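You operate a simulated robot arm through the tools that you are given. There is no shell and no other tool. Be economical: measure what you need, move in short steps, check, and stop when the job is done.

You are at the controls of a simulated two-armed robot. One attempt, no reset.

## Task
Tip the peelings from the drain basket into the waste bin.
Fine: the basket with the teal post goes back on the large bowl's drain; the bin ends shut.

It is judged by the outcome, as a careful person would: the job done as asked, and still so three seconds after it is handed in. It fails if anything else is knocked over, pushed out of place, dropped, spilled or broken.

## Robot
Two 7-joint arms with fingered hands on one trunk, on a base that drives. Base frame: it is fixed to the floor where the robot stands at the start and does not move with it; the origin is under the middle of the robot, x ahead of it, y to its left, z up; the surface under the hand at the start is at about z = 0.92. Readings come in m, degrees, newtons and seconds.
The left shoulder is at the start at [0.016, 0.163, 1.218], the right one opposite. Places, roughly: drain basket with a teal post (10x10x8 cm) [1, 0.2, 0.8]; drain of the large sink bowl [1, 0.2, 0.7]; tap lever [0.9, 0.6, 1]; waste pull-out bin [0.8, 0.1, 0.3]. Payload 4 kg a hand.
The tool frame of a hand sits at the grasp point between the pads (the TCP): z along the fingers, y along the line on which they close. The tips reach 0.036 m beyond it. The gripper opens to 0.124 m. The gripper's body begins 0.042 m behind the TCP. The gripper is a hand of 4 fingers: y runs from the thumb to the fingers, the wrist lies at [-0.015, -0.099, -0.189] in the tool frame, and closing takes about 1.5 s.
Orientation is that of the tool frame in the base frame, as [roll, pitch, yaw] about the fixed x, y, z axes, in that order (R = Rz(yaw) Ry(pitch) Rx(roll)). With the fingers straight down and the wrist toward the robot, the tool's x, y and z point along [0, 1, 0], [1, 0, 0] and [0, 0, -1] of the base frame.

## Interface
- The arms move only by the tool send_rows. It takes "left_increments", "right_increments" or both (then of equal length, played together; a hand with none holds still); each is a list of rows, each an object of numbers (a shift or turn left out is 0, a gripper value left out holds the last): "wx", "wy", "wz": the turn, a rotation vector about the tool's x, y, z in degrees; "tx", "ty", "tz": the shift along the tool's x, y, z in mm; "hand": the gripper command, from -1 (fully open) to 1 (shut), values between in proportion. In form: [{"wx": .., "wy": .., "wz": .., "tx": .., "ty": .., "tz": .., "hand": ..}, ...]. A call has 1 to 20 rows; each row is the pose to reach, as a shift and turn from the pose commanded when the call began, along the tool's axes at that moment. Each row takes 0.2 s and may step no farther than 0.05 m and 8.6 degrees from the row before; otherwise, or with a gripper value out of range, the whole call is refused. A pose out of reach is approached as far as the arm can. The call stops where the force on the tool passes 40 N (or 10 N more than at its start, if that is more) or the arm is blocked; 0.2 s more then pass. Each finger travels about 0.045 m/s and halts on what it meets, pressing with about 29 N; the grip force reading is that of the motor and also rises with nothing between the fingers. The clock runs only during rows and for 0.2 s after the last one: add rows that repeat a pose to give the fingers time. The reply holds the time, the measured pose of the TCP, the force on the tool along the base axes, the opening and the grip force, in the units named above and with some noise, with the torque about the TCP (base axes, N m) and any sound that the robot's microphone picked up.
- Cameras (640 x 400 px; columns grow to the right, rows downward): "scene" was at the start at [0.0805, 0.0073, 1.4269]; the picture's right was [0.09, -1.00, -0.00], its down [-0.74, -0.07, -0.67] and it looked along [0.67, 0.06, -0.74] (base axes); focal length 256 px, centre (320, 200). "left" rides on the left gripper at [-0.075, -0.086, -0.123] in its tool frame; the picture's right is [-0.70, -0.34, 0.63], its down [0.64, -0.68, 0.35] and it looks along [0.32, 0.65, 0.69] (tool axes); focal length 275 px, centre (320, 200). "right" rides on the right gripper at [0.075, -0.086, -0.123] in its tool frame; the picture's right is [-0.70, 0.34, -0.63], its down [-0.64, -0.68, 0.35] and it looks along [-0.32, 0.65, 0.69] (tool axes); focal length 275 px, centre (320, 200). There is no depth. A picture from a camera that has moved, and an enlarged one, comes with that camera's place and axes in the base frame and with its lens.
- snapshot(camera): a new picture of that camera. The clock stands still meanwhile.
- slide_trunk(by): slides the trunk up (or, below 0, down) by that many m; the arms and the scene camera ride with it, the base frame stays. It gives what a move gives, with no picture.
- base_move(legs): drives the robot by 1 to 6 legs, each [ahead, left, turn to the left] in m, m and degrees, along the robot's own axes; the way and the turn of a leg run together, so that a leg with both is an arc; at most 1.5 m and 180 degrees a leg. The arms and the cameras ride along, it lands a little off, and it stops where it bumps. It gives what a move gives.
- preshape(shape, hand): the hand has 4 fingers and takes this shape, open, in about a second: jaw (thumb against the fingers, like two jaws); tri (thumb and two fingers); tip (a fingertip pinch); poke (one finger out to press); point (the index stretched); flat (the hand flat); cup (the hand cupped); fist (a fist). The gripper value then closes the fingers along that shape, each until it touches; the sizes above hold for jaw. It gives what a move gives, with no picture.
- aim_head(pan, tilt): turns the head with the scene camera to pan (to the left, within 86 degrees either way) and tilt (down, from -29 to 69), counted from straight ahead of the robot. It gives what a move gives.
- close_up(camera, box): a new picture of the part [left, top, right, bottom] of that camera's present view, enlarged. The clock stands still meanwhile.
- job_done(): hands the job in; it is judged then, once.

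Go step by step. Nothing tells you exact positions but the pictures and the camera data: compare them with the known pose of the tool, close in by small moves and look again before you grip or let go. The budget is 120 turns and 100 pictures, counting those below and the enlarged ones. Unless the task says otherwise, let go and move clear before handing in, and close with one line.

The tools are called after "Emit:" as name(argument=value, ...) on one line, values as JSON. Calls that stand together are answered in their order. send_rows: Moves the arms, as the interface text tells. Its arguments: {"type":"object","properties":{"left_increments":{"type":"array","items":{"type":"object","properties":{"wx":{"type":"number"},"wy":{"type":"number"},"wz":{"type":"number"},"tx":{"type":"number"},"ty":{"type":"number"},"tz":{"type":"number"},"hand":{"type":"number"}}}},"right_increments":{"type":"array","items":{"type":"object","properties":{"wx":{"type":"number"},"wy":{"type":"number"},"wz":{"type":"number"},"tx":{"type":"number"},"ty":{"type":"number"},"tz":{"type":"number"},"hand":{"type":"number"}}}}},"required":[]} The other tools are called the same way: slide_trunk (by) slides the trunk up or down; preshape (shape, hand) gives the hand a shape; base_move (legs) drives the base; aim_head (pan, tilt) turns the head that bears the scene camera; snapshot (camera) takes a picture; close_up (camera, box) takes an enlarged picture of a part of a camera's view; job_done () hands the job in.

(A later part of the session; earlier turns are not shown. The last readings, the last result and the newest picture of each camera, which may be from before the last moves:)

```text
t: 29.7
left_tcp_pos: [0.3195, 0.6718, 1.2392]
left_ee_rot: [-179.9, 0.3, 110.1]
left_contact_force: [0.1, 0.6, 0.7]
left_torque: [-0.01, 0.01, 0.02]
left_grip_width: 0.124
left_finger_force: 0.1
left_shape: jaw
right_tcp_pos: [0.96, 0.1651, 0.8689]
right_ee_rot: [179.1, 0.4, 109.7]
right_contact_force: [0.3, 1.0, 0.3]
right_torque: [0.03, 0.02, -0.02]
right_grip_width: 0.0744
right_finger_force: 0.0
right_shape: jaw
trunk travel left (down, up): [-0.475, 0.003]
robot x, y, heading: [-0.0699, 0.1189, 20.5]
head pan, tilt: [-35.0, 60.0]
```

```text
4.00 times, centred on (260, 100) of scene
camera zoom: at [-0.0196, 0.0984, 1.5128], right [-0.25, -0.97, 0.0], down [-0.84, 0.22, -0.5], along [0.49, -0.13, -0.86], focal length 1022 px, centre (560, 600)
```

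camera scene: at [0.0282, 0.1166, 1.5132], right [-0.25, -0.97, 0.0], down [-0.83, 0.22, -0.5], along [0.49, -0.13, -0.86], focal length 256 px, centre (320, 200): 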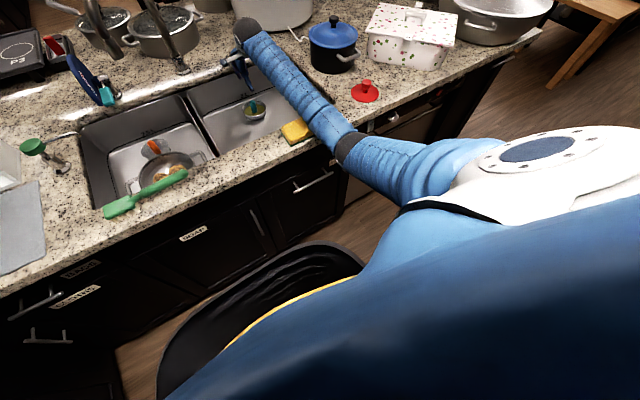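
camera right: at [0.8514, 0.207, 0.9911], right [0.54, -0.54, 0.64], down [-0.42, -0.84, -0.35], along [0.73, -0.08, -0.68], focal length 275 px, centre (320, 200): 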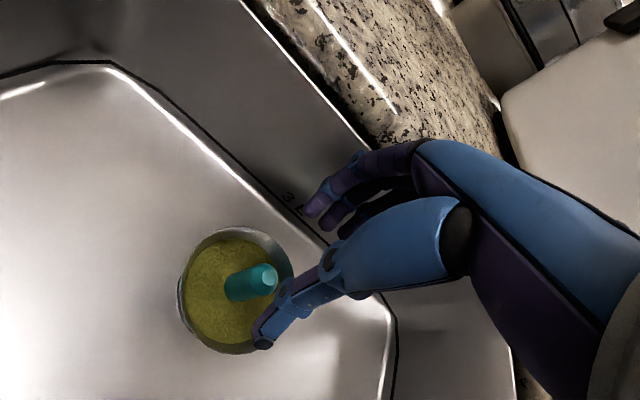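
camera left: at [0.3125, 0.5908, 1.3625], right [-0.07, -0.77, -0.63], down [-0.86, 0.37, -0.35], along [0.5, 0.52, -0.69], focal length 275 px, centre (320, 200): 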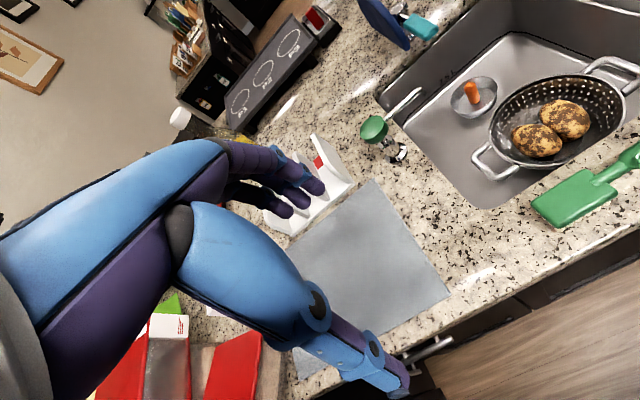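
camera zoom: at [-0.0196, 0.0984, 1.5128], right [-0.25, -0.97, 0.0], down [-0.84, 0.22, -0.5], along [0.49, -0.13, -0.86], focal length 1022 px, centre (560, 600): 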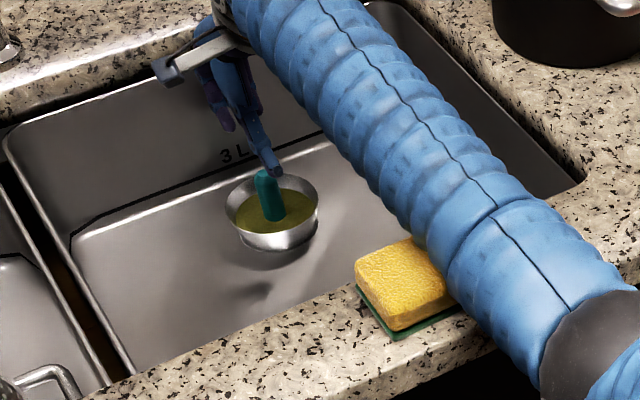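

The post top is straight under the grasp point. I narrow the opening so the fingers fit inside the basket rim, then descend around the post.

Emit:
send_rows(right_increments=[{"hand": 0.2}, {"tz": 0}, {"tz": 0}, {"tz": 10}, {"tz": 20}, {"tz": 30}, {"tz": 30}])

Emit:
snapshot(camera="right")

Emit:
close_up(camera="scene", box=[200, 50, 300, 112])

```text
t: 31.3
left_tcp_pos: [0.315, 0.6699, 1.2398]
left_ee_rot: [179.7, 0.2, 110.3]
left_contact_force: [0.5, -0.2, -0.1]
left_torque: [0.0, 0.01, 0.01]
left_grip_width: 0.1243
left_finger_force: 0.1
left_shape: jaw
right_tcp_pos: [0.9575, 0.1652, 0.8456]
right_ee_rot: [178.7, 0.4, 109.7]
right_contact_force: [0.4, 0.1, 0.2]
right_torque: [-0.02, 0.01, -0.01]
right_grip_width: 0.0499
right_finger_force: 0.0
right_shape: jaw
trunk travel left (down, up): [-0.475, 0.003]
robot x, y, heading: [-0.071, 0.1176, 20.2]
head pan, tilt: [-35.0, 60.0]
```

```text
65 pictures are left
camera right: at [0.8488, 0.2064, 0.9667], right [0.54, -0.54, 0.65], down [-0.42, -0.84, -0.36], along [0.73, -0.08, -0.67], focal length 275 px, centre (320, 200)
```

right: 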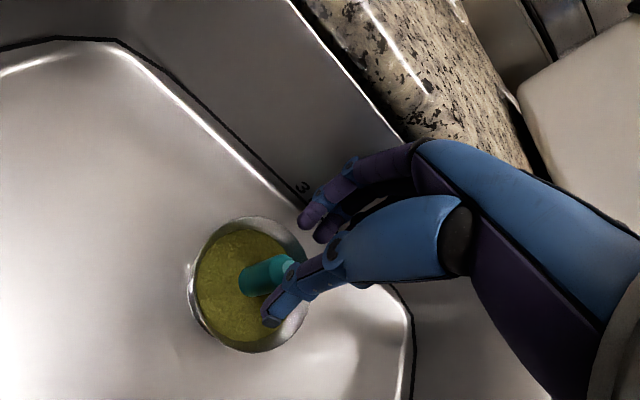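

```text
6.40 times, centred on (250, 81) of scene
camera zoom: at [-0.0258, 0.0979, 1.5127], right [-0.25, -0.97, 0.0], down [-0.83, 0.22, -0.51], along [0.49, -0.13, -0.86], focal length 1635 px, centre (768, 962)
```

zoom: 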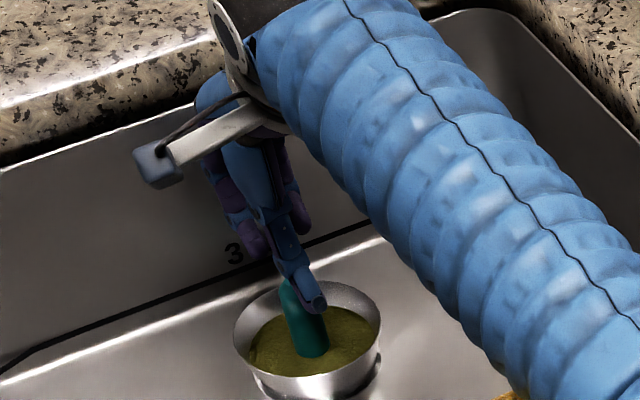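

The hand stops about 1 cm short because the forearm touches the counter edge again; the fingers are well lined up on the post. I lift slightly, back off 3 cm more, extend and go down again.

Emit:
send_rows(right_increments=[{"tz": -30}, {"tz": -60}])

Emit:
base_move(legs=[[-0.03, 0, 0]])

```text
t: 31.9
left_tcp_pos: [0.3231, 0.6711, 1.2357]
left_ee_rot: [-179.8, 0.0, 110.4]
left_contact_force: [0.2, 0.3, -0.1]
left_torque: [0.03, 0.01, 0.0]
left_grip_width: 0.1238
left_finger_force: 0.0
left_shape: jaw
right_tcp_pos: [0.9593, 0.1666, 0.8884]
right_ee_rot: [179.7, 0.4, 109.9]
right_contact_force: [0.4, 0.0, 0.6]
right_torque: [0.02, 0.05, -0.01]
right_grip_width: 0.0502
right_finger_force: 0.1
right_shape: jaw
trunk travel left (down, up): [-0.475, 0.003]
robot x, y, heading: [-0.0659, 0.1174, 20.5]
head pan, tilt: [-35.0, 60.0]
```

```text
t: 32.7
left_tcp_pos: [0.2968, 0.6607, 1.2367]
left_ee_rot: [-179.7, 0.0, 110.2]
left_contact_force: [-0.5, -0.2, 0.1]
left_torque: [0.01, 0.01, -0.02]
left_grip_width: 0.1239
left_finger_force: 0.0
left_shape: jaw
right_tcp_pos: [0.933, 0.1557, 0.8919]
right_ee_rot: [179.5, 0.3, 109.7]
right_contact_force: [0.0, 0.5, 0.1]
right_torque: [0.02, 0.01, 0.03]
right_grip_width: 0.0499
right_finger_force: 0.0
right_shape: jaw
trunk travel left (down, up): [-0.475, 0.003]
robot x, y, heading: [-0.096, 0.1093, 20.2]
head pan, tilt: [-35.0, 60.0]
```

Emit:
send_rows(right_increments=[{"ty": 28}, {"ty": 28, "tz": 20}, {"ty": 28, "tz": 40}, {"ty": 28, "tz": 60}, {"ty": 28, "tz": 60}])

Emit:
close_up(camera="scene", box=[180, 30, 420, 180])

Emit:
close_up(camera="right", box=[160, 150, 400, 300])

```text
t: 33.9
left_tcp_pos: [0.2948, 0.66, 1.2371]
left_ee_rot: [-180.0, 0.1, 110.2]
left_contact_force: [0.2, 0.7, -0.4]
left_torque: [0.0, 0.0, -0.03]
left_grip_width: 0.124
left_finger_force: 0.2
left_shape: jaw
right_tcp_pos: [0.9598, 0.1659, 0.8358]
right_ee_rot: [179.5, 0.5, 109.7]
right_contact_force: [-0.1, -0.5, 0.4]
right_torque: [0.02, 0.0, -0.01]
right_grip_width: 0.0498
right_finger_force: 0.1
right_shape: jaw
trunk travel left (down, up): [-0.475, 0.003]
robot x, y, heading: [-0.0978, 0.1084, 20.3]
head pan, tilt: [-35.0, 60.0]
```

```text
2.67 times, centred on (300, 105) of scene
camera zoom: at [-0.0437, 0.0876, 1.5122], right [-0.25, -0.97, 0.0], down [-0.84, 0.22, -0.5], along [0.48, -0.13, -0.87], focal length 681 px, centre (373, 453)
```

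zoom: 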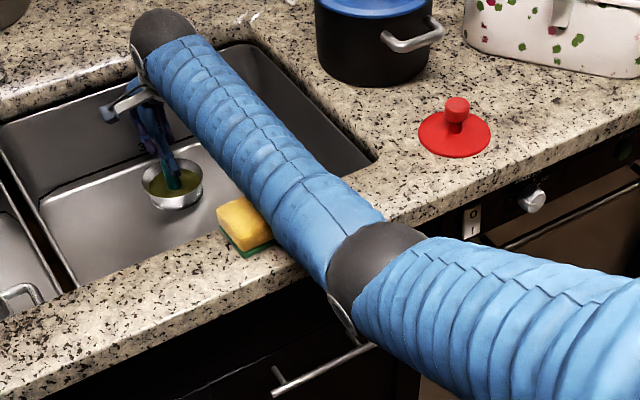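

```text
2.67 times, centred on (280, 225) of right
camera zoom: at [0.8512, 0.2077, 0.957], right [0.54, -0.54, 0.64], down [-0.42, -0.84, -0.35], along [0.73, -0.08, -0.68], focal length 734 px, centre (427, 133)
```

zoom: 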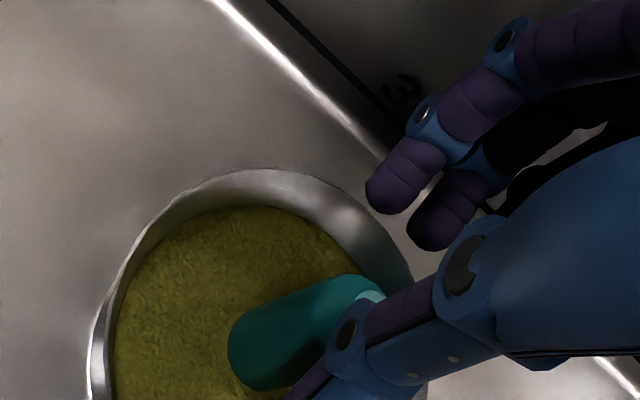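

The height is tracking well now. I go down the last 27 mm around the post.

Emit:
send_rows(right_increments=[{"tz": 10}, {"tz": 20}, {"tz": 28}, {"tz": 28}])

Emit:
snapshot(camera="right")

Emit:
close_up(camera="scene", box=[190, 50, 290, 112])

```text
t: 34.9
left_tcp_pos: [0.2915, 0.6614, 1.2404]
left_ee_rot: [179.8, 0.2, 110.3]
left_contact_force: [-0.3, 0.8, 0.7]
left_torque: [-0.01, -0.01, 0.01]
left_grip_width: 0.1237
left_finger_force: 0.1
left_shape: jaw
right_tcp_pos: [0.9582, 0.1664, 0.8143]
right_ee_rot: [179.0, 0.4, 109.7]
right_contact_force: [-0.1, -0.2, 0.1]
right_torque: [0.0, 0.01, 0.02]
right_grip_width: 0.0499
right_finger_force: 0.1
right_shape: jaw
trunk travel left (down, up): [-0.475, 0.003]
robot x, y, heading: [-0.1004, 0.1088, 20.4]
head pan, tilt: [-35.0, 60.0]
```

```text
61 pictures are left
camera right: at [0.8501, 0.2084, 0.9355], right [0.54, -0.54, 0.65], down [-0.42, -0.84, -0.35], along [0.73, -0.08, -0.68], focal length 275 px, centre (320, 200)
```

right: 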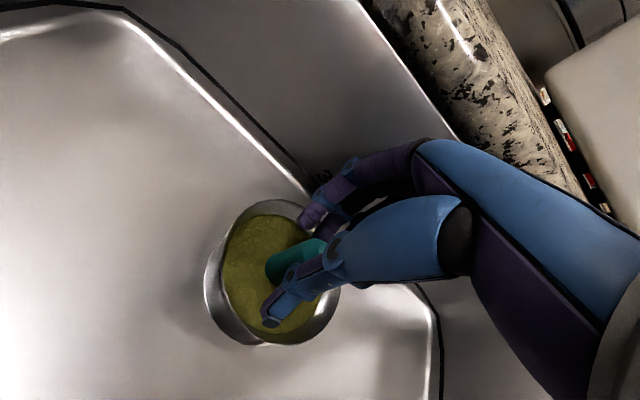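

```text
6.40 times, centred on (240, 81) of scene
camera zoom: at [-0.0486, 0.0882, 1.5127], right [-0.25, -0.97, 0.0], down [-0.84, 0.22, -0.5], along [0.49, -0.13, -0.86], focal length 1635 px, centre (832, 962)
```

zoom: 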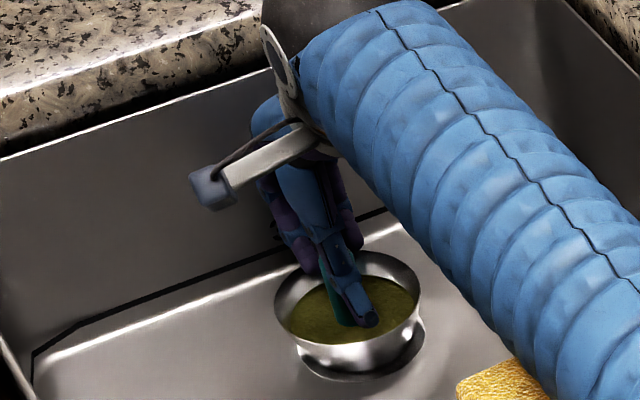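

The fingers straddle the post just above the peelings. I close the grip.

Emit:
send_rows(right_increments=[{"hand": 1}, {"hand": 1}, {"hand": 1}, {"hand": 1}, {"hand": 1}, {"hand": 1}, {"hand": 1}])

Emit:
snapshot(camera="right")

```text
t: 36.5
left_tcp_pos: [0.2903, 0.6612, 1.24]
left_ee_rot: [180.0, 0.2, 110.2]
left_contact_force: [0.7, 0.5, 0.4]
left_torque: [0.04, -0.01, -0.04]
left_grip_width: 0.1238
left_finger_force: 0.1
left_shape: jaw
right_tcp_pos: [0.96, 0.168, 0.8163]
right_ee_rot: [178.7, 0.4, 109.8]
right_contact_force: [1.6, 1.0, 17.0]
right_torque: [0.31, -0.94, 0.03]
right_grip_width: 0.0212
right_finger_force: 29.0
right_shape: jaw
trunk travel left (down, up): [-0.475, 0.003]
robot x, y, heading: [-0.0989, 0.1095, 20.4]
head pan, tilt: [-35.0, 60.0]
```

```text
59 pictures are left
camera right: at [0.8502, 0.2088, 0.9374], right [0.54, -0.54, 0.65], down [-0.42, -0.84, -0.36], along [0.73, -0.08, -0.68], focal length 275 px, centre (320, 200)
```

right: 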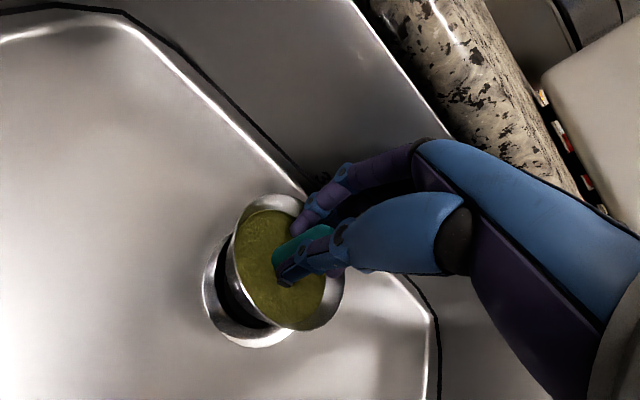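

Held: width 21 mm at 29 N, but the basket looks tilted off its seat. I'll look closer before lifting.

Emit:
close_up(camera="scene", box=[200, 60, 264, 100])

Emit:
close_up(camera="right", box=[180, 170, 372, 290])

```text
10.00 times, centred on (232, 80) of scene
camera zoom: at [-0.0494, 0.0886, 1.5125], right [-0.25, -0.97, 0.0], down [-0.84, 0.22, -0.5], along [0.49, -0.13, -0.86], focal length 2555 px, centre (1200, 1400)
```

zoom: 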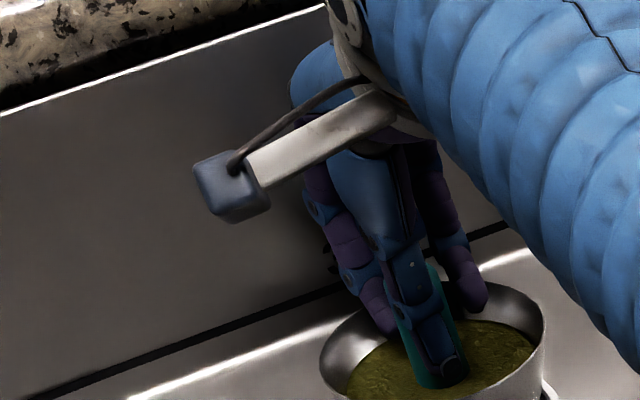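

```text
3.33 times, centred on (276, 230) of right
camera zoom: at [0.8502, 0.2088, 0.9374], right [0.54, -0.54, 0.65], down [-0.42, -0.84, -0.36], along [0.73, -0.08, -0.68], focal length 918 px, centre (467, 100)
```

zoom: 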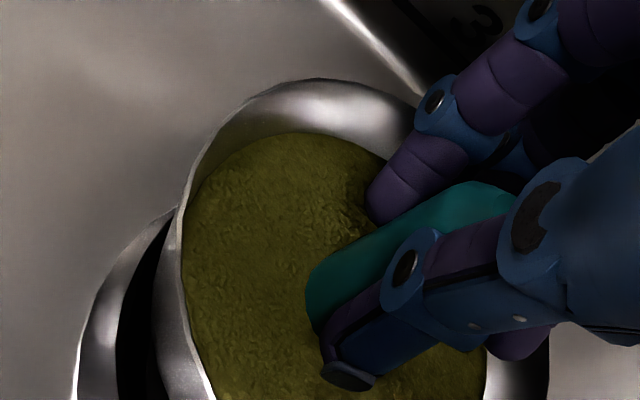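

The fingers drew the post a little up into the grip, and the basket stays nearly level. I lift gently straight up.

Emit:
send_rows(right_increments=[{"tz": -15}, {"tz": -30}, {"tz": -50}, {"tz": -70}, {"tz": -90}, {"tz": -90}])

Emit:
snapshot(camera="right")

Emit:
close_up(camera="scene", box=[160, 10, 320, 110])

```text
t: 37.9
left_tcp_pos: [0.2967, 0.6606, 1.2374]
left_ee_rot: [-179.8, 0.1, 110.2]
left_contact_force: [0.3, -0.5, -0.3]
left_torque: [0.02, -0.03, -0.03]
left_grip_width: 0.1241
left_finger_force: 0.1
left_shape: jaw
right_tcp_pos: [0.9588, 0.1682, 0.8964]
right_ee_rot: [179.4, 0.4, 109.8]
right_contact_force: [-0.3, -0.2, -0.5]
right_torque: [0.01, 0.0, -0.01]
right_grip_width: 0.0173
right_finger_force: 28.8
right_shape: jaw
trunk travel left (down, up): [-0.475, 0.003]
robot x, y, heading: [-0.0982, 0.1093, 20.0]
head pan, tilt: [-35.0, 60.0]
```

```text
56 pictures are left
camera right: at [0.8514, 0.2084, 1.0182], right [0.54, -0.54, 0.64], down [-0.42, -0.84, -0.35], along [0.73, -0.08, -0.68], focal length 275 px, centre (320, 200)
```

right: 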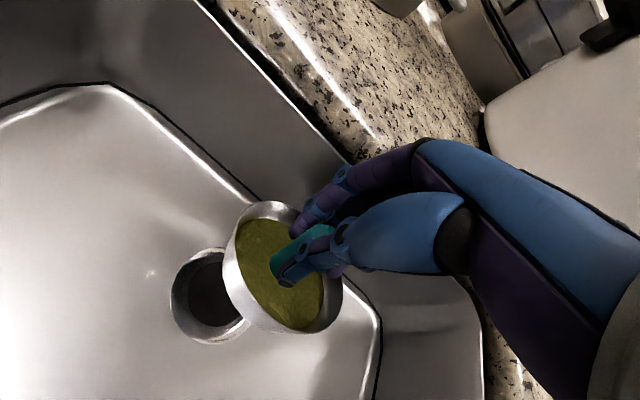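

```text
4.00 times, centred on (240, 60) of scene
camera zoom: at [-0.0425, 0.0881, 1.5121], right [-0.25, -0.97, 0.0], down [-0.84, 0.22, -0.5], along [0.48, -0.13, -0.87], focal length 1022 px, centre (640, 760)
```

zoom: 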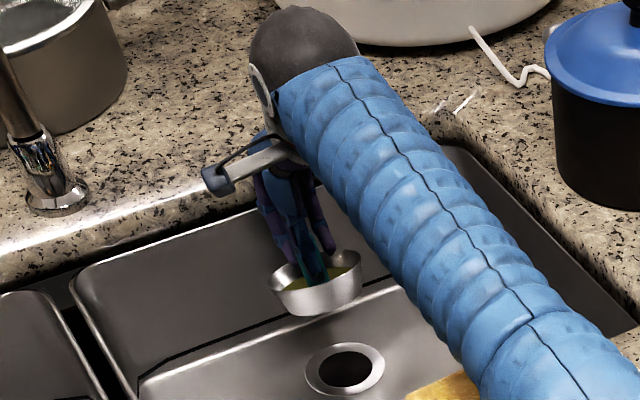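

The basket is securely held, nearly level, above the drain. I raise it clear of the counter.

Emit:
send_rows(right_increments=[{"tz": -25}, {"tz": -50}, {"tz": -75}, {"tz": -100}, {"tz": -125}, {"tz": -150}, {"tz": -175}, {"tz": -195}])

Emit:
aim_head(pan=-20, tilt=50)

Emit:
snapshot(camera="scene")

```text
t: 39.7
left_tcp_pos: [0.2964, 0.6598, 1.2373]
left_ee_rot: [-179.9, 0.0, 110.2]
left_contact_force: [-0.4, 0.5, -0.4]
left_torque: [-0.02, 0.0, -0.05]
left_grip_width: 0.1239
left_finger_force: 0.0
left_shape: jaw
right_tcp_pos: [0.9572, 0.1662, 1.0896]
right_ee_rot: [179.4, 0.5, 109.7]
right_contact_force: [1.0, -0.5, -2.1]
right_torque: [0.01, 0.04, 0.0]
right_grip_width: 0.0172
right_finger_force: 28.6
right_shape: jaw
trunk travel left (down, up): [-0.475, 0.003]
robot x, y, heading: [-0.0988, 0.1095, 20.4]
head pan, tilt: [-35.0, 60.0]
```

```text
t: 40.5
left_tcp_pos: [0.2961, 0.6605, 1.2368]
left_ee_rot: [-179.8, 0.1, 110.2]
left_contact_force: [0.3, 0.1, 0.3]
left_torque: [-0.02, -0.01, -0.03]
left_grip_width: 0.1241
left_finger_force: 0.1
left_shape: jaw
right_tcp_pos: [0.9574, 0.1649, 1.0905]
right_ee_rot: [179.4, 0.4, 109.6]
right_contact_force: [-0.2, -0.5, -2.1]
right_torque: [0.01, 0.01, 0.0]
right_grip_width: 0.017
right_finger_force: 28.7
right_shape: jaw
trunk travel left (down, up): [-0.475, 0.003]
robot x, y, heading: [-0.0976, 0.1138, 20.5]
head pan, tilt: [-20.0, 50.0]
```

```text
54 pictures are left
camera scene: at [-0.0299, 0.1053, 1.5247], right [0.0, -1.0, 0.0], down [-0.77, 0.0, -0.64], along [0.64, 0.0, -0.77], focal length 256 px, centre (320, 200)
```

scene: 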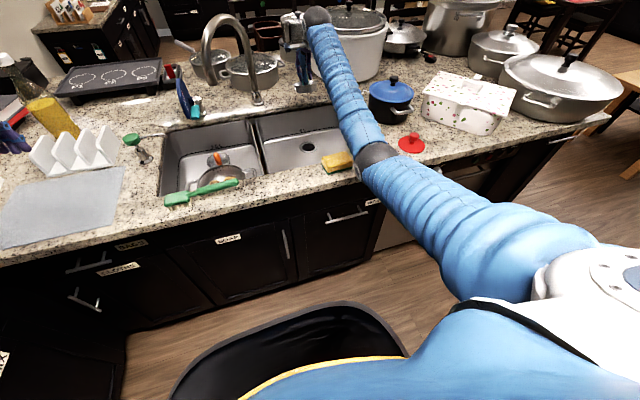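

The basket is clear of the counter. I now back away from the counter to leave room for the pull-out, then shift right so the left hand faces the bin handle.

Emit:
base_move(legs=[[-0.45, 0, 0]])

Emit:
send_rows(right_increments=[{"ty": -40}, {"ty": -80}, {"ty": -120}, {"ty": -160}, {"ty": -200}])

Emit:
base_move(legs=[[0, -0.5, 0]])

Emit:
snapshot(camera="scene")

```text
t: 42.5
left_tcp_pos: [0.017, 0.5611, 1.2423]
left_ee_rot: [179.7, 0.1, 110.7]
left_contact_force: [-1.0, -0.2, 0.0]
left_torque: [0.06, -0.12, 0.05]
left_grip_width: 0.1239
left_finger_force: 0.0
left_shape: jaw
right_tcp_pos: [0.6829, 0.0725, 1.0948]
right_ee_rot: [179.1, 0.4, 110.1]
right_contact_force: [-1.3, 0.3, 0.3]
right_torque: [0.02, -0.08, -0.03]
right_grip_width: 0.017
right_finger_force: 28.7
right_shape: jaw
trunk travel left (down, up): [-0.475, 0.003]
robot x, y, heading: [-0.3632, 0.0099, 20.7]
head pan, tilt: [-20.0, 50.0]
stopped in leg 1: the robot was blocked; the commanded pose is now the measured one
```

```text
t: 43.7
left_tcp_pos: [0.0273, 0.5643, 1.2373]
left_ee_rot: [-179.8, 0.2, 110.5]
left_contact_force: [-0.1, -0.4, 0.3]
left_torque: [0.02, -0.02, 0.04]
left_grip_width: 0.1241
left_finger_force: 0.1
left_shape: jaw
right_tcp_pos: [0.5047, 0.0034, 1.0853]
right_ee_rot: [179.7, 0.4, 110.1]
right_contact_force: [0.0, 0.0, -1.9]
right_torque: [0.0, -0.01, -0.01]
right_grip_width: 0.0171
right_finger_force: 29.5
right_shape: jaw
trunk travel left (down, up): [-0.475, 0.003]
robot x, y, heading: [-0.3634, 0.0097, 20.8]
head pan, tilt: [-20.0, 50.0]
```

```text
t: 46.6
left_tcp_pos: [0.2007, 0.1052, 1.2371]
left_ee_rot: [-179.8, 0.1, 110.5]
left_contact_force: [-0.4, -1.1, -1.0]
left_torque: [0.01, 0.05, -0.02]
left_grip_width: 0.1237
left_finger_force: 0.1
left_shape: jaw
right_tcp_pos: [0.676, -0.4568, 1.0854]
right_ee_rot: [179.8, 0.4, 109.8]
right_contact_force: [-0.1, 1.1, -0.5]
right_torque: [0.03, 0.04, 0.0]
right_grip_width: 0.0171
right_finger_force: 29.2
right_shape: jaw
trunk travel left (down, up): [-0.475, 0.003]
robot x, y, heading: [-0.1936, -0.4463, 20.4]
head pan, tilt: [-20.0, 50.0]
```

```text
53 pictures are left
camera scene: at [-0.1225, -0.4508, 1.5247], right [0.01, -1.0, 0.0], down [-0.77, -0.01, -0.64], along [0.64, 0.01, -0.77], focal length 256 px, centre (320, 200)
```

scene: 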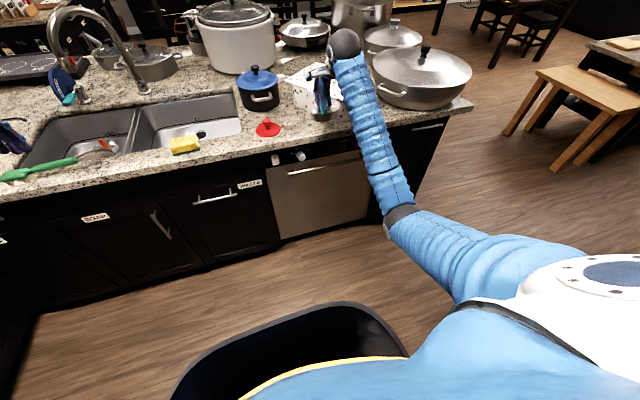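

The handle is now ahead-left and the basket hangs level in the right hand; something stands about 0.3 m behind the robot, so I won't go further back. I pull the basket away from the counter edge, then lower the trunk.

Emit:
send_rows(right_increments=[{"ty": -40}, {"ty": -80}, {"ty": -120}, {"ty": -150}])

Emit:
slide_trunk(by=-0.3)

Emit:
aim_head(pan=10, tilt=40)

Emit:
snapshot(camera="scene")

```text
t: 47.6
left_tcp_pos: [0.2004, 0.105, 1.2369]
left_ee_rot: [-179.9, 0.1, 110.5]
left_contact_force: [-0.8, -0.7, 0.1]
left_torque: [0.02, -0.04, 0.03]
left_grip_width: 0.124
left_finger_force: 0.1
left_shape: jaw
right_tcp_pos: [0.5336, -0.5082, 1.0869]
right_ee_rot: [179.6, 0.4, 110.0]
right_contact_force: [0.2, 0.1, -1.7]
right_torque: [0.0, 0.01, 0.01]
right_grip_width: 0.0173
right_finger_force: 29.2
right_shape: jaw
trunk travel left (down, up): [-0.475, 0.003]
robot x, y, heading: [-0.1902, -0.4451, 20.3]
head pan, tilt: [-20.0, 50.0]
```

```text
t: 50.6
left_tcp_pos: [0.2004, 0.1067, 0.9378]
left_ee_rot: [-179.9, 0.1, 110.4]
left_contact_force: [-0.2, -0.4, 0.3]
left_torque: [0.0, -0.02, -0.02]
left_grip_width: 0.124
left_finger_force: 0.0
left_shape: jaw
right_tcp_pos: [0.5346, -0.5081, 0.7865]
right_ee_rot: [179.6, 0.5, 109.8]
right_contact_force: [-0.1, -0.5, -1.1]
right_torque: [0.0, 0.02, 0.04]
right_grip_width: 0.0171
right_finger_force: 29.2
right_shape: jaw
trunk travel left (down, up): [-0.175, 0.303]
robot x, y, heading: [-0.1885, -0.4473, 20.4]
head pan, tilt: [-20.0, 50.0]
```

```text
t: 51.5
left_tcp_pos: [0.2019, 0.1059, 0.9369]
left_ee_rot: [-179.8, 0.1, 110.4]
left_contact_force: [-0.9, -0.4, 0.1]
left_torque: [0.01, 0.02, 0.03]
left_grip_width: 0.124
left_finger_force: 0.1
left_shape: jaw
right_tcp_pos: [0.5358, -0.5077, 0.7833]
right_ee_rot: [179.7, 0.5, 109.8]
right_contact_force: [0.5, 1.1, -1.7]
right_torque: [0.0, 0.01, 0.02]
right_grip_width: 0.0169
right_finger_force: 28.6
right_shape: jaw
trunk travel left (down, up): [-0.175, 0.303]
robot x, y, heading: [-0.1853, -0.4479, 20.7]
head pan, tilt: [10.0, 40.0]
```

```text
52 pictures are left
camera scene: at [-0.0414, -0.3761, 1.207], right [0.5, -0.86, -0.04], down [-0.7, -0.38, -0.61], along [0.51, 0.33, -0.79], focal length 256 px, centre (320, 200)
```

scene: 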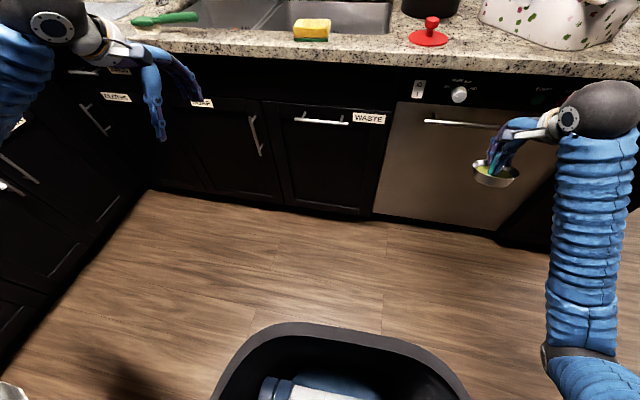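

I see the handle at about 0.50 out, 0.21 right (counter axes), z 0.73. I bring the left hand level, fingers pointing at the handle with the jaw opening vertically.

Emit:
send_rows(left_increments=[{"wx": -8.2, "tx": -20, "tz": 16}, {"wx": -16.4, "tx": -40, "tz": 32}, {"wx": -24.6, "tx": -60, "tz": 48}, {"wx": -32.8, "tx": -80, "tz": 64}, {"wx": -41, "tx": -100, "tz": 80}, {"wx": -49.2, "tx": -120, "tz": 96}, {"wx": -57.4, "tx": -140, "tz": 112}, {"wx": -65.6, "tx": -160, "tz": 128}, {"wx": -73.8, "tx": -180, "tz": 144}, {"wx": -82, "tx": -200, "tz": 160}, {"wx": -90, "tx": -220, "tz": 176}, {"wx": -90, "tx": -230, "tz": 190, "hand": -0.4}, {"wx": -90, "tx": -230, "tz": 190}])

Emit:
snapshot(camera="scene")

Emit:
snapshot(camera="left")

```text
t: 54.3
left_tcp_pos: [0.2806, -0.1083, 0.7467]
left_ee_rot: [90.1, 0.1, 110.3]
left_contact_force: [0.4, -1.0, -0.6]
left_torque: [-0.02, -0.01, 0.0]
left_grip_width: 0.0869
left_finger_force: 0.0
left_shape: jaw
left hand out of reach, approached as far as the arm can: row 2, 3, 4, 5, 6, 7, 8
right_tcp_pos: [0.5353, -0.5083, 0.7859]
right_ee_rot: [179.6, 0.4, 109.9]
right_contact_force: [0.5, -0.3, 0.1]
right_torque: [-0.02, -0.01, 0.0]
right_grip_width: 0.017
right_finger_force: 28.8
right_shape: jaw
trunk travel left (down, up): [-0.175, 0.303]
robot x, y, heading: [-0.1869, -0.4492, 20.6]
head pan, tilt: [10.0, 40.0]
```

```text
51 pictures are left
camera scene: at [-0.0416, -0.3762, 1.2071], right [0.5, -0.86, -0.04], down [-0.7, -0.38, -0.61], along [0.51, 0.33, -0.79], focal length 256 px, centre (320, 200)
```

scene: 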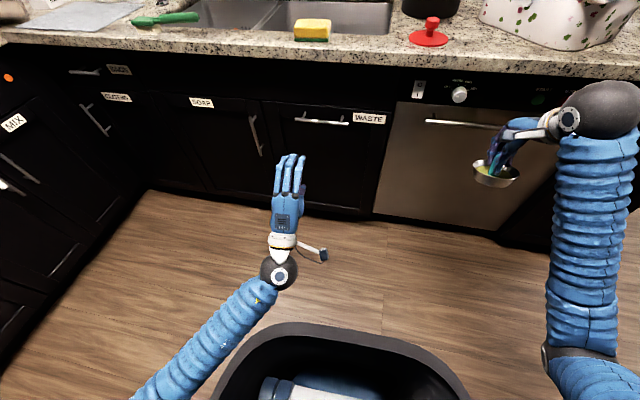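

```text
50 pictures are left
camera left: at [0.1916, -0.2217, 0.6606], right [0.84, -0.43, -0.34], down [0.1, 0.72, -0.68], along [0.54, 0.54, 0.65], focal length 275 px, centre (320, 200)
```

left: 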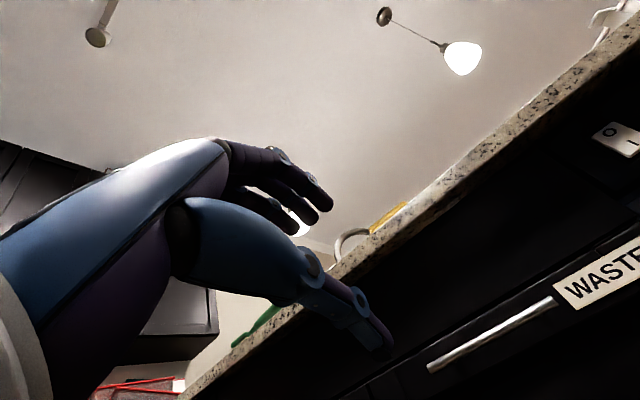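

The left hand points at the handle. Triangulated, the bar is at about n 0.54, e 0.21, z 0.70; I advance to about 10 cm short of it at that height.

Emit:
send_rows(left_increments=[{"tz": 40, "ty": -15, "tx": -3}, {"tz": 80, "ty": -30, "tx": -6}, {"tz": 120, "ty": -45, "tx": -10}, {"tz": 160, "ty": -45, "tx": -10}, {"tz": 200, "ty": -45, "tx": -10}, {"tz": 200, "ty": -45, "tx": -10}])

Emit:
close_up(camera="scene", box=[220, 80, 420, 205])

Emit:
snapshot(camera="left")

```text
t: 55.7
left_tcp_pos: [0.4724, -0.0507, 0.6998]
left_ee_rot: [90.2, 0.1, 110.4]
left_contact_force: [0.0, -1.0, 0.9]
left_torque: [-0.04, 0.04, -0.03]
left_grip_width: 0.0872
left_finger_force: 0.1
left_shape: jaw
right_tcp_pos: [0.5354, -0.5075, 0.7856]
right_ee_rot: [179.7, 0.5, 109.8]
right_contact_force: [0.0, -0.3, -0.7]
right_torque: [0.01, 0.04, -0.03]
right_grip_width: 0.0169
right_finger_force: 28.7
right_shape: jaw
trunk travel left (down, up): [-0.175, 0.303]
robot x, y, heading: [-0.1901, -0.4506, 20.6]
head pan, tilt: [10.0, 40.0]
```

```text
3.20 times, centred on (320, 142) of scene
camera zoom: at [-0.0414, -0.3762, 1.2071], right [0.5, -0.86, -0.04], down [-0.7, -0.38, -0.61], along [0.51, 0.33, -0.79], focal length 818 px, centre (320, 384)
```

zoom: 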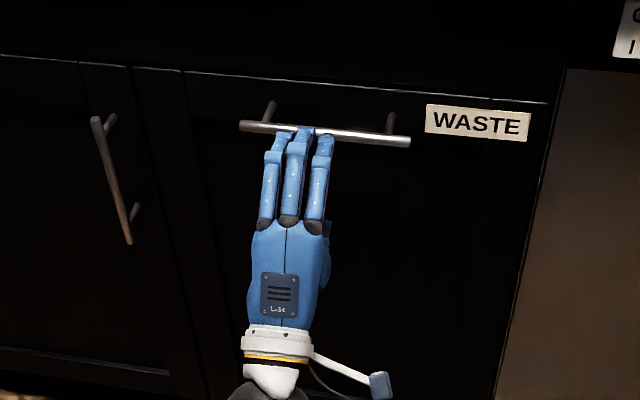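

```text
48 pictures are left
camera left: at [0.3816, -0.1635, 0.6135], right [0.84, -0.43, -0.34], down [0.1, 0.72, -0.68], along [0.54, 0.54, 0.65], focal length 275 px, centre (320, 200)
```

left: 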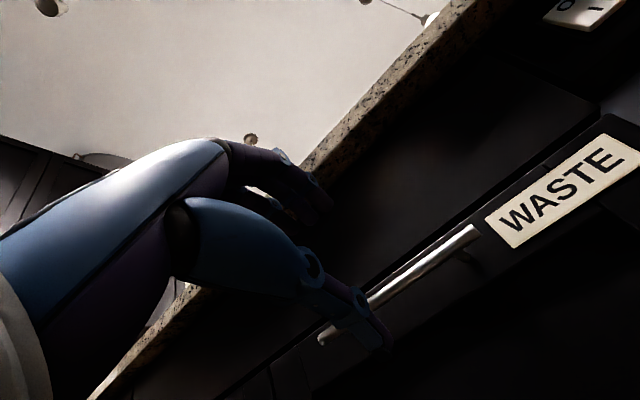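

The bar is at n 0.534, z 0.697, right in line with the jaw. I advance about 92 mm and close on it.

Emit:
send_rows(left_increments=[{"tz": 35, "ty": -2}, {"tz": 65, "ty": -3}, {"tz": 92, "ty": -3}, {"tz": 92, "ty": -3}])

Emit:
send_rows(left_increments=[{"hand": 1}, {"hand": 1}, {"hand": 1}, {"hand": 1}, {"hand": 1}, {"hand": 1}, {"hand": 1}])

Emit:
close_up(camera="scene", box=[220, 80, 420, 205])

```text
t: 56.7
left_tcp_pos: [0.5586, -0.0178, 0.6999]
left_ee_rot: [90.2, 0.1, 110.4]
left_contact_force: [-0.2, 0.2, 0.0]
left_torque: [0.0, 0.01, -0.02]
left_grip_width: 0.0869
left_finger_force: 0.0
left_shape: jaw
right_tcp_pos: [0.5375, -0.5093, 0.7845]
right_ee_rot: [179.7, 0.3, 109.8]
right_contact_force: [0.2, 0.4, -1.4]
right_torque: [0.05, 0.03, 0.02]
right_grip_width: 0.0173
right_finger_force: 28.5
right_shape: jaw
trunk travel left (down, up): [-0.175, 0.303]
robot x, y, heading: [-0.1865, -0.4475, 20.6]
head pan, tilt: [10.0, 40.0]
```

```text
t: 58.3
left_tcp_pos: [0.5577, -0.0189, 0.6987]
left_ee_rot: [90.4, 0.1, 110.4]
left_contact_force: [1.1, 0.2, -2.5]
left_torque: [0.12, 0.0, -0.01]
left_grip_width: 0.0073
left_finger_force: 28.9
left_shape: jaw
right_tcp_pos: [0.5348, -0.5084, 0.7847]
right_ee_rot: [179.8, 0.3, 109.8]
right_contact_force: [-0.2, -0.3, -0.9]
right_torque: [0.0, 0.01, -0.02]
right_grip_width: 0.0172
right_finger_force: 29.2
right_shape: jaw
trunk travel left (down, up): [-0.175, 0.303]
robot x, y, heading: [-0.1865, -0.4482, 20.5]
head pan, tilt: [10.0, 40.0]
```

```text
3.20 times, centred on (320, 142) of scene
camera zoom: at [-0.0411, -0.376, 1.2069], right [0.5, -0.86, -0.04], down [-0.7, -0.38, -0.61], along [0.51, 0.33, -0.79], focal length 818 px, centre (320, 384)
```

zoom: 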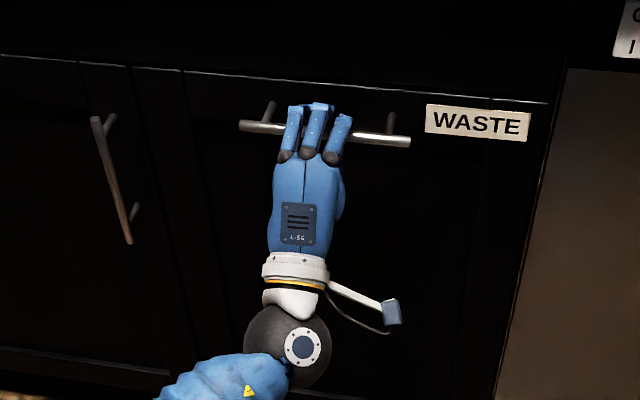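

The hand has closed around the bar. I pull the bin out gently.

Emit:
send_rows(left_increments=[{"tz": -15}, {"tz": -35}, {"tz": -60}, {"tz": -85}, {"tz": -110}])

Emit:
snapshot(camera="scene")

```text
t: 59.5
left_tcp_pos: [0.4543, -0.0559, 0.6993]
left_ee_rot: [90.3, 0.2, 110.5]
left_contact_force: [-8.2, 17.2, -12.2]
left_torque: [-0.07, 0.18, 0.44]
left_grip_width: 0.0067
left_finger_force: 28.9
left_shape: jaw
right_tcp_pos: [0.5355, -0.5063, 0.7845]
right_ee_rot: [179.8, 0.4, 109.9]
right_contact_force: [0.2, 0.5, -1.9]
right_torque: [-0.02, -0.01, 0.02]
right_grip_width: 0.0171
right_finger_force: 28.7
right_shape: jaw
trunk travel left (down, up): [-0.175, 0.303]
robot x, y, heading: [-0.1888, -0.4438, 20.3]
head pan, tilt: [10.0, 40.0]
```

```text
46 pictures are left
camera scene: at [-0.0416, -0.3748, 1.2069], right [0.5, -0.86, -0.04], down [-0.7, -0.38, -0.61], along [0.51, 0.33, -0.79], focal length 256 px, centre (320, 200)
```

scene: 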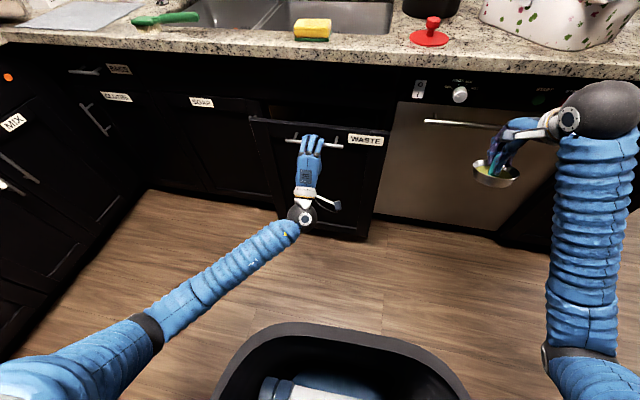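

The bin slides out smoothly with a slight sideways pull; I correct leftward a little and keep pulling.

Emit:
send_rows(left_increments=[{"tz": -25, "tx": 5}, {"tz": -50, "tx": 7}, {"tz": -75, "tx": 9}, {"tz": -100, "tx": 11}, {"tz": -125, "tx": 13}, {"tz": -150, "tx": 14}, {"tz": -175, "tx": 15}, {"tz": -200, "tx": 16}])

Emit:
snapshot(camera="scene")

```text
t: 61.3
left_tcp_pos: [0.2606, -0.1106, 0.6989]
left_ee_rot: [90.1, 0.0, 110.3]
left_contact_force: [7.5, -26.3, -17.1]
left_torque: [0.01, 0.36, -0.69]
left_grip_width: 0.0076
left_finger_force: 29.1
left_shape: jaw
right_tcp_pos: [0.535, -0.5082, 0.7847]
right_ee_rot: [179.7, 0.3, 109.9]
right_contact_force: [0.4, 0.1, -0.8]
right_torque: [0.0, -0.04, -0.01]
right_grip_width: 0.0172
right_finger_force: 29.5
right_shape: jaw
trunk travel left (down, up): [-0.175, 0.303]
robot x, y, heading: [-0.1899, -0.4472, 20.4]
head pan, tilt: [10.0, 40.0]
```

```text
45 pictures are left
camera scene: at [-0.0409, -0.377, 1.207], right [0.5, -0.86, -0.04], down [-0.7, -0.38, -0.61], along [0.51, 0.33, -0.79], focal length 256 px, centre (320, 200)
```

scene: 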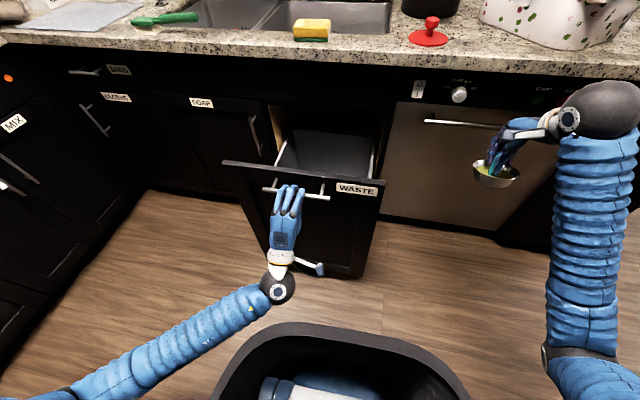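

The bin is out about 0.31 m. I pull a little more with the sideways offset removed, then release the handle and look into the bin.

Emit:
send_rows(left_increments=[{"tx": -6, "tz": -15}, {"tx": -9, "tz": -35}, {"tx": -9, "tz": -55}, {"tx": -9, "tz": -55}])

Emit:
send_rows(left_increments=[{"hand": 0.5}, {"hand": -0.4}, {"hand": -0.4}, {"hand": -0.4}, {"hand": -0.4}, {"hand": -0.4}])

Emit:
close_up(camera="scene", box=[180, 80, 420, 230])

```text
t: 62.3
left_tcp_pos: [0.2125, -0.1365, 0.6993]
left_ee_rot: [90.1, 0.1, 110.6]
left_contact_force: [-9.0, 28.5, -13.9]
left_torque: [-0.11, 0.25, 0.71]
left_grip_width: 0.0068
left_finger_force: 29.5
left_shape: jaw
right_tcp_pos: [0.5356, -0.5066, 0.7857]
right_ee_rot: [179.6, 0.4, 109.9]
right_contact_force: [0.0, 0.4, -2.0]
right_torque: [0.0, 0.05, 0.01]
right_grip_width: 0.0173
right_finger_force: 28.6
right_shape: jaw
trunk travel left (down, up): [-0.175, 0.303]
robot x, y, heading: [-0.1908, -0.4499, 20.6]
head pan, tilt: [10.0, 40.0]
```

```text
t: 63.7
left_tcp_pos: [0.2125, -0.1391, 0.6994]
left_ee_rot: [90.2, 0.1, 110.5]
left_contact_force: [-0.8, 0.5, 0.1]
left_torque: [-0.02, 0.05, 0.04]
left_grip_width: 0.0866
left_finger_force: 0.0
left_shape: jaw
right_tcp_pos: [0.5361, -0.5096, 0.7856]
right_ee_rot: [179.7, 0.4, 109.8]
right_contact_force: [0.5, 0.4, -0.6]
right_torque: [-0.01, 0.02, -0.01]
right_grip_width: 0.0172
right_finger_force: 28.9
right_shape: jaw
trunk travel left (down, up): [-0.175, 0.303]
robot x, y, heading: [-0.1932, -0.4476, 20.2]
head pan, tilt: [10.0, 40.0]
```

```text
2.67 times, centred on (300, 155) of scene
camera zoom: at [-0.0415, -0.3761, 1.2071], right [0.5, -0.86, -0.04], down [-0.7, -0.38, -0.61], along [0.51, 0.33, -0.79], focal length 681 px, centre (373, 320)
```

zoom: 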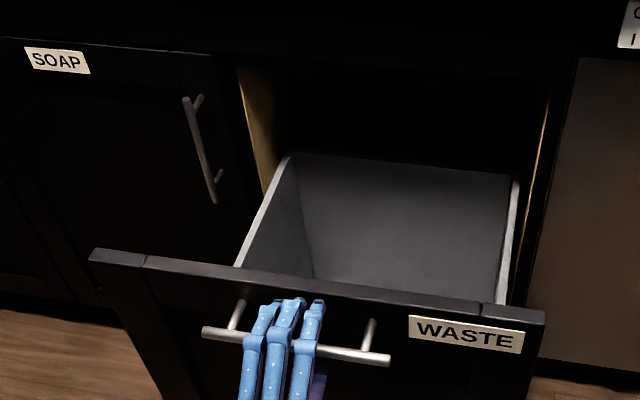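

The bin is fully out, its box spanning roughly n 0.23–0.50, e 0.08–0.34, rim near z 0.76. I retreat the left hand off the handle and to the left, and raise the basket hand.

Emit:
send_rows(left_increments=[{"tz": -30}, {"tz": -60}, {"tz": -70, "tx": 40}, {"tz": -70, "tx": 80}, {"tz": -70, "tx": 120}, {"tz": -70, "tx": 160}, {"tz": -70, "tx": 200}, {"tz": -70, "tx": 200}], right_increments=[{"tz": -28}, {"tz": -56}, {"tz": -84}, {"tz": -112}, {"tz": -140}, {"tz": -168}, {"tz": -196}, {"tz": -220}])

Emit:
snapshot(camera="scene")

```text
t: 65.5
left_tcp_pos: [0.0805, 0.0289, 0.6996]
left_ee_rot: [90.2, 0.2, 110.4]
left_contact_force: [0.5, -0.1, -0.6]
left_torque: [0.02, -0.01, 0.01]
left_grip_width: 0.0866
left_finger_force: 0.1
left_shape: jaw
right_tcp_pos: [0.531, -0.5067, 1.0065]
right_ee_rot: [179.6, 0.3, 109.8]
right_contact_force: [0.7, 0.0, -0.8]
right_torque: [0.03, 0.02, 0.02]
right_grip_width: 0.0171
right_finger_force: 28.9
right_shape: jaw
trunk travel left (down, up): [-0.175, 0.303]
robot x, y, heading: [-0.1875, -0.4486, 20.7]
head pan, tilt: [10.0, 40.0]
```

```text
43 pictures are left
camera scene: at [-0.0418, -0.3761, 1.2071], right [0.5, -0.86, -0.04], down [-0.7, -0.38, -0.61], along [0.51, 0.33, -0.79], focal length 256 px, centre (320, 200)
```

scene: 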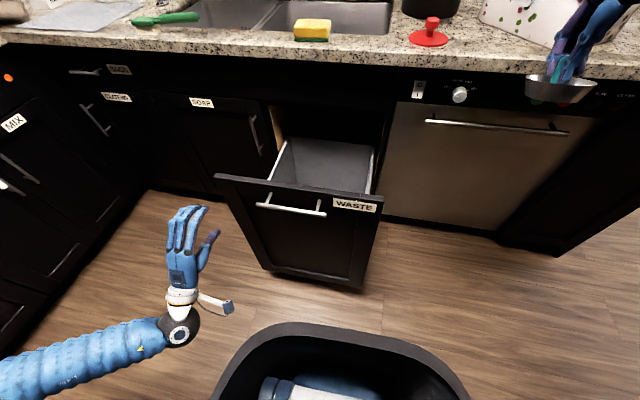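

The basket is at safe height. I carry it left to above the bin, staying level.

Emit:
send_rows(right_increments=[{"tx": 40}, {"tx": 80}, {"tx": 120}, {"tx": 160}, {"tx": 200}, {"tx": 240}, {"tx": 280}, {"tx": 320}, {"tx": 360}, {"tx": 385, "ty": -10}, {"tx": 385, "ty": -10}])

Emit:
snapshot(camera="scene")

Emit:
snapshot(camera="right")

```text
t: 67.9
left_tcp_pos: [0.0811, 0.0274, 0.6997]
left_ee_rot: [90.2, 0.1, 110.4]
left_contact_force: [-0.4, -0.3, 0.2]
left_torque: [-0.01, -0.01, 0.02]
left_grip_width: 0.0863
left_finger_force: 0.1
left_shape: jaw
right_tcp_pos: [0.3949, -0.1458, 1.0024]
right_ee_rot: [179.7, 0.4, 109.8]
right_contact_force: [0.0, 0.0, -2.2]
right_torque: [-0.02, 0.01, 0.02]
right_grip_width: 0.0169
right_finger_force: 28.9
right_shape: jaw
trunk travel left (down, up): [-0.175, 0.303]
robot x, y, heading: [-0.1908, -0.4482, 20.6]
head pan, tilt: [10.0, 40.0]
```

```text
42 pictures are left
camera scene: at [-0.0414, -0.376, 1.207], right [0.5, -0.86, -0.04], down [-0.7, -0.38, -0.61], along [0.51, 0.33, -0.79], focal length 256 px, centre (320, 200)
```

scene: 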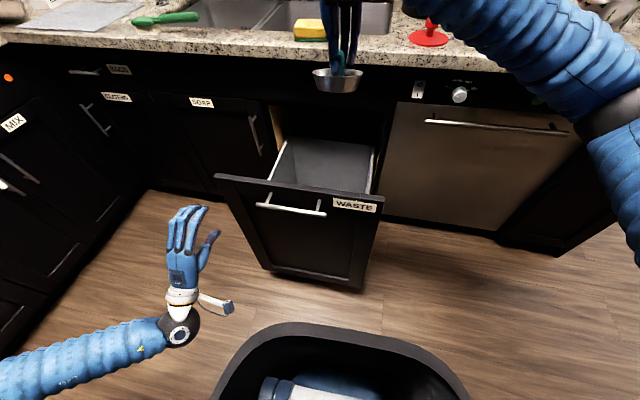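

```text
41 pictures are left
camera right: at [0.2874, -0.1052, 1.1252], right [0.55, -0.54, 0.64], down [-0.42, -0.84, -0.35], along [0.72, -0.08, -0.69], focal length 275 px, centre (320, 200)
```

right: 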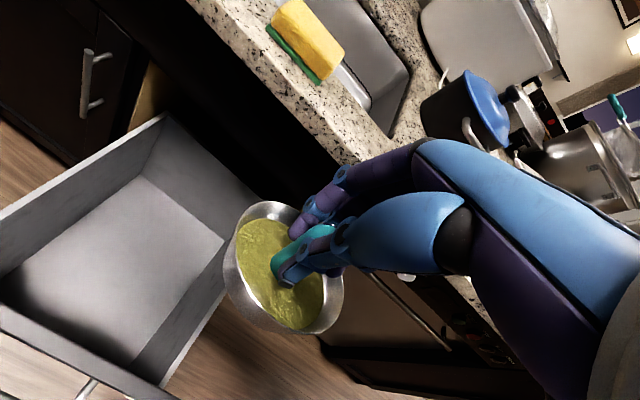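

From the hand's view the bin box itself is lower (rim about z 0.48), spanning n 0.24–0.69 and e 0.02–0.36. I centre the basket over the open part and begin tipping it leftward, watching.

Emit:
send_rows(right_increments=[{"tx": 22, "ty": 30}, {"tx": 45, "ty": 60}, {"tx": 45, "ty": 60, "wy": 8}, {"tx": 45, "ty": 60, "wy": 16}, {"tx": 45, "ty": 60, "wy": 24}, {"tx": 45, "ty": 60, "wy": 32}, {"tx": 45, "ty": 60, "wy": 40}])

Emit:
snapshot(camera="scene")

```text
t: 69.5
left_tcp_pos: [0.0818, 0.0275, 0.6994]
left_ee_rot: [90.2, 0.1, 110.5]
left_contact_force: [-0.2, 1.0, -0.7]
left_torque: [-0.04, 0.01, 0.03]
left_grip_width: 0.0866
left_finger_force: 0.0
left_shape: jaw
right_tcp_pos: [0.4352, -0.0859, 1.0024]
right_ee_rot: [179.6, -39.9, 110.0]
right_contact_force: [0.0, -0.2, -0.6]
right_torque: [-0.03, -0.02, 0.0]
right_grip_width: 0.0167
right_finger_force: 28.9
right_shape: jaw
trunk travel left (down, up): [-0.175, 0.303]
robot x, y, heading: [-0.1912, -0.4469, 20.4]
head pan, tilt: [10.0, 40.0]
```

```text
40 pictures are left
camera scene: at [-0.0413, -0.3758, 1.207], right [0.5, -0.86, -0.04], down [-0.7, -0.38, -0.61], along [0.51, 0.33, -0.79], focal length 256 px, centre (320, 200)
```

scene: 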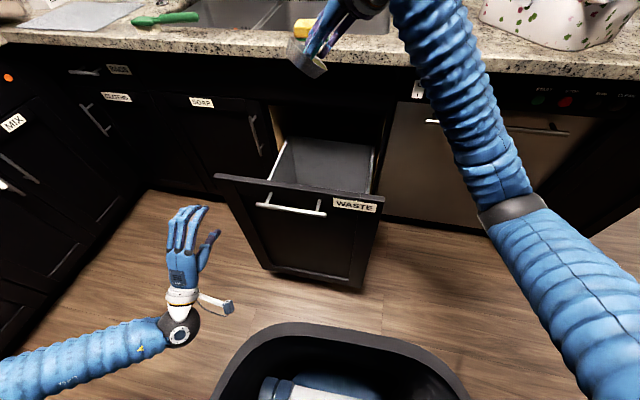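

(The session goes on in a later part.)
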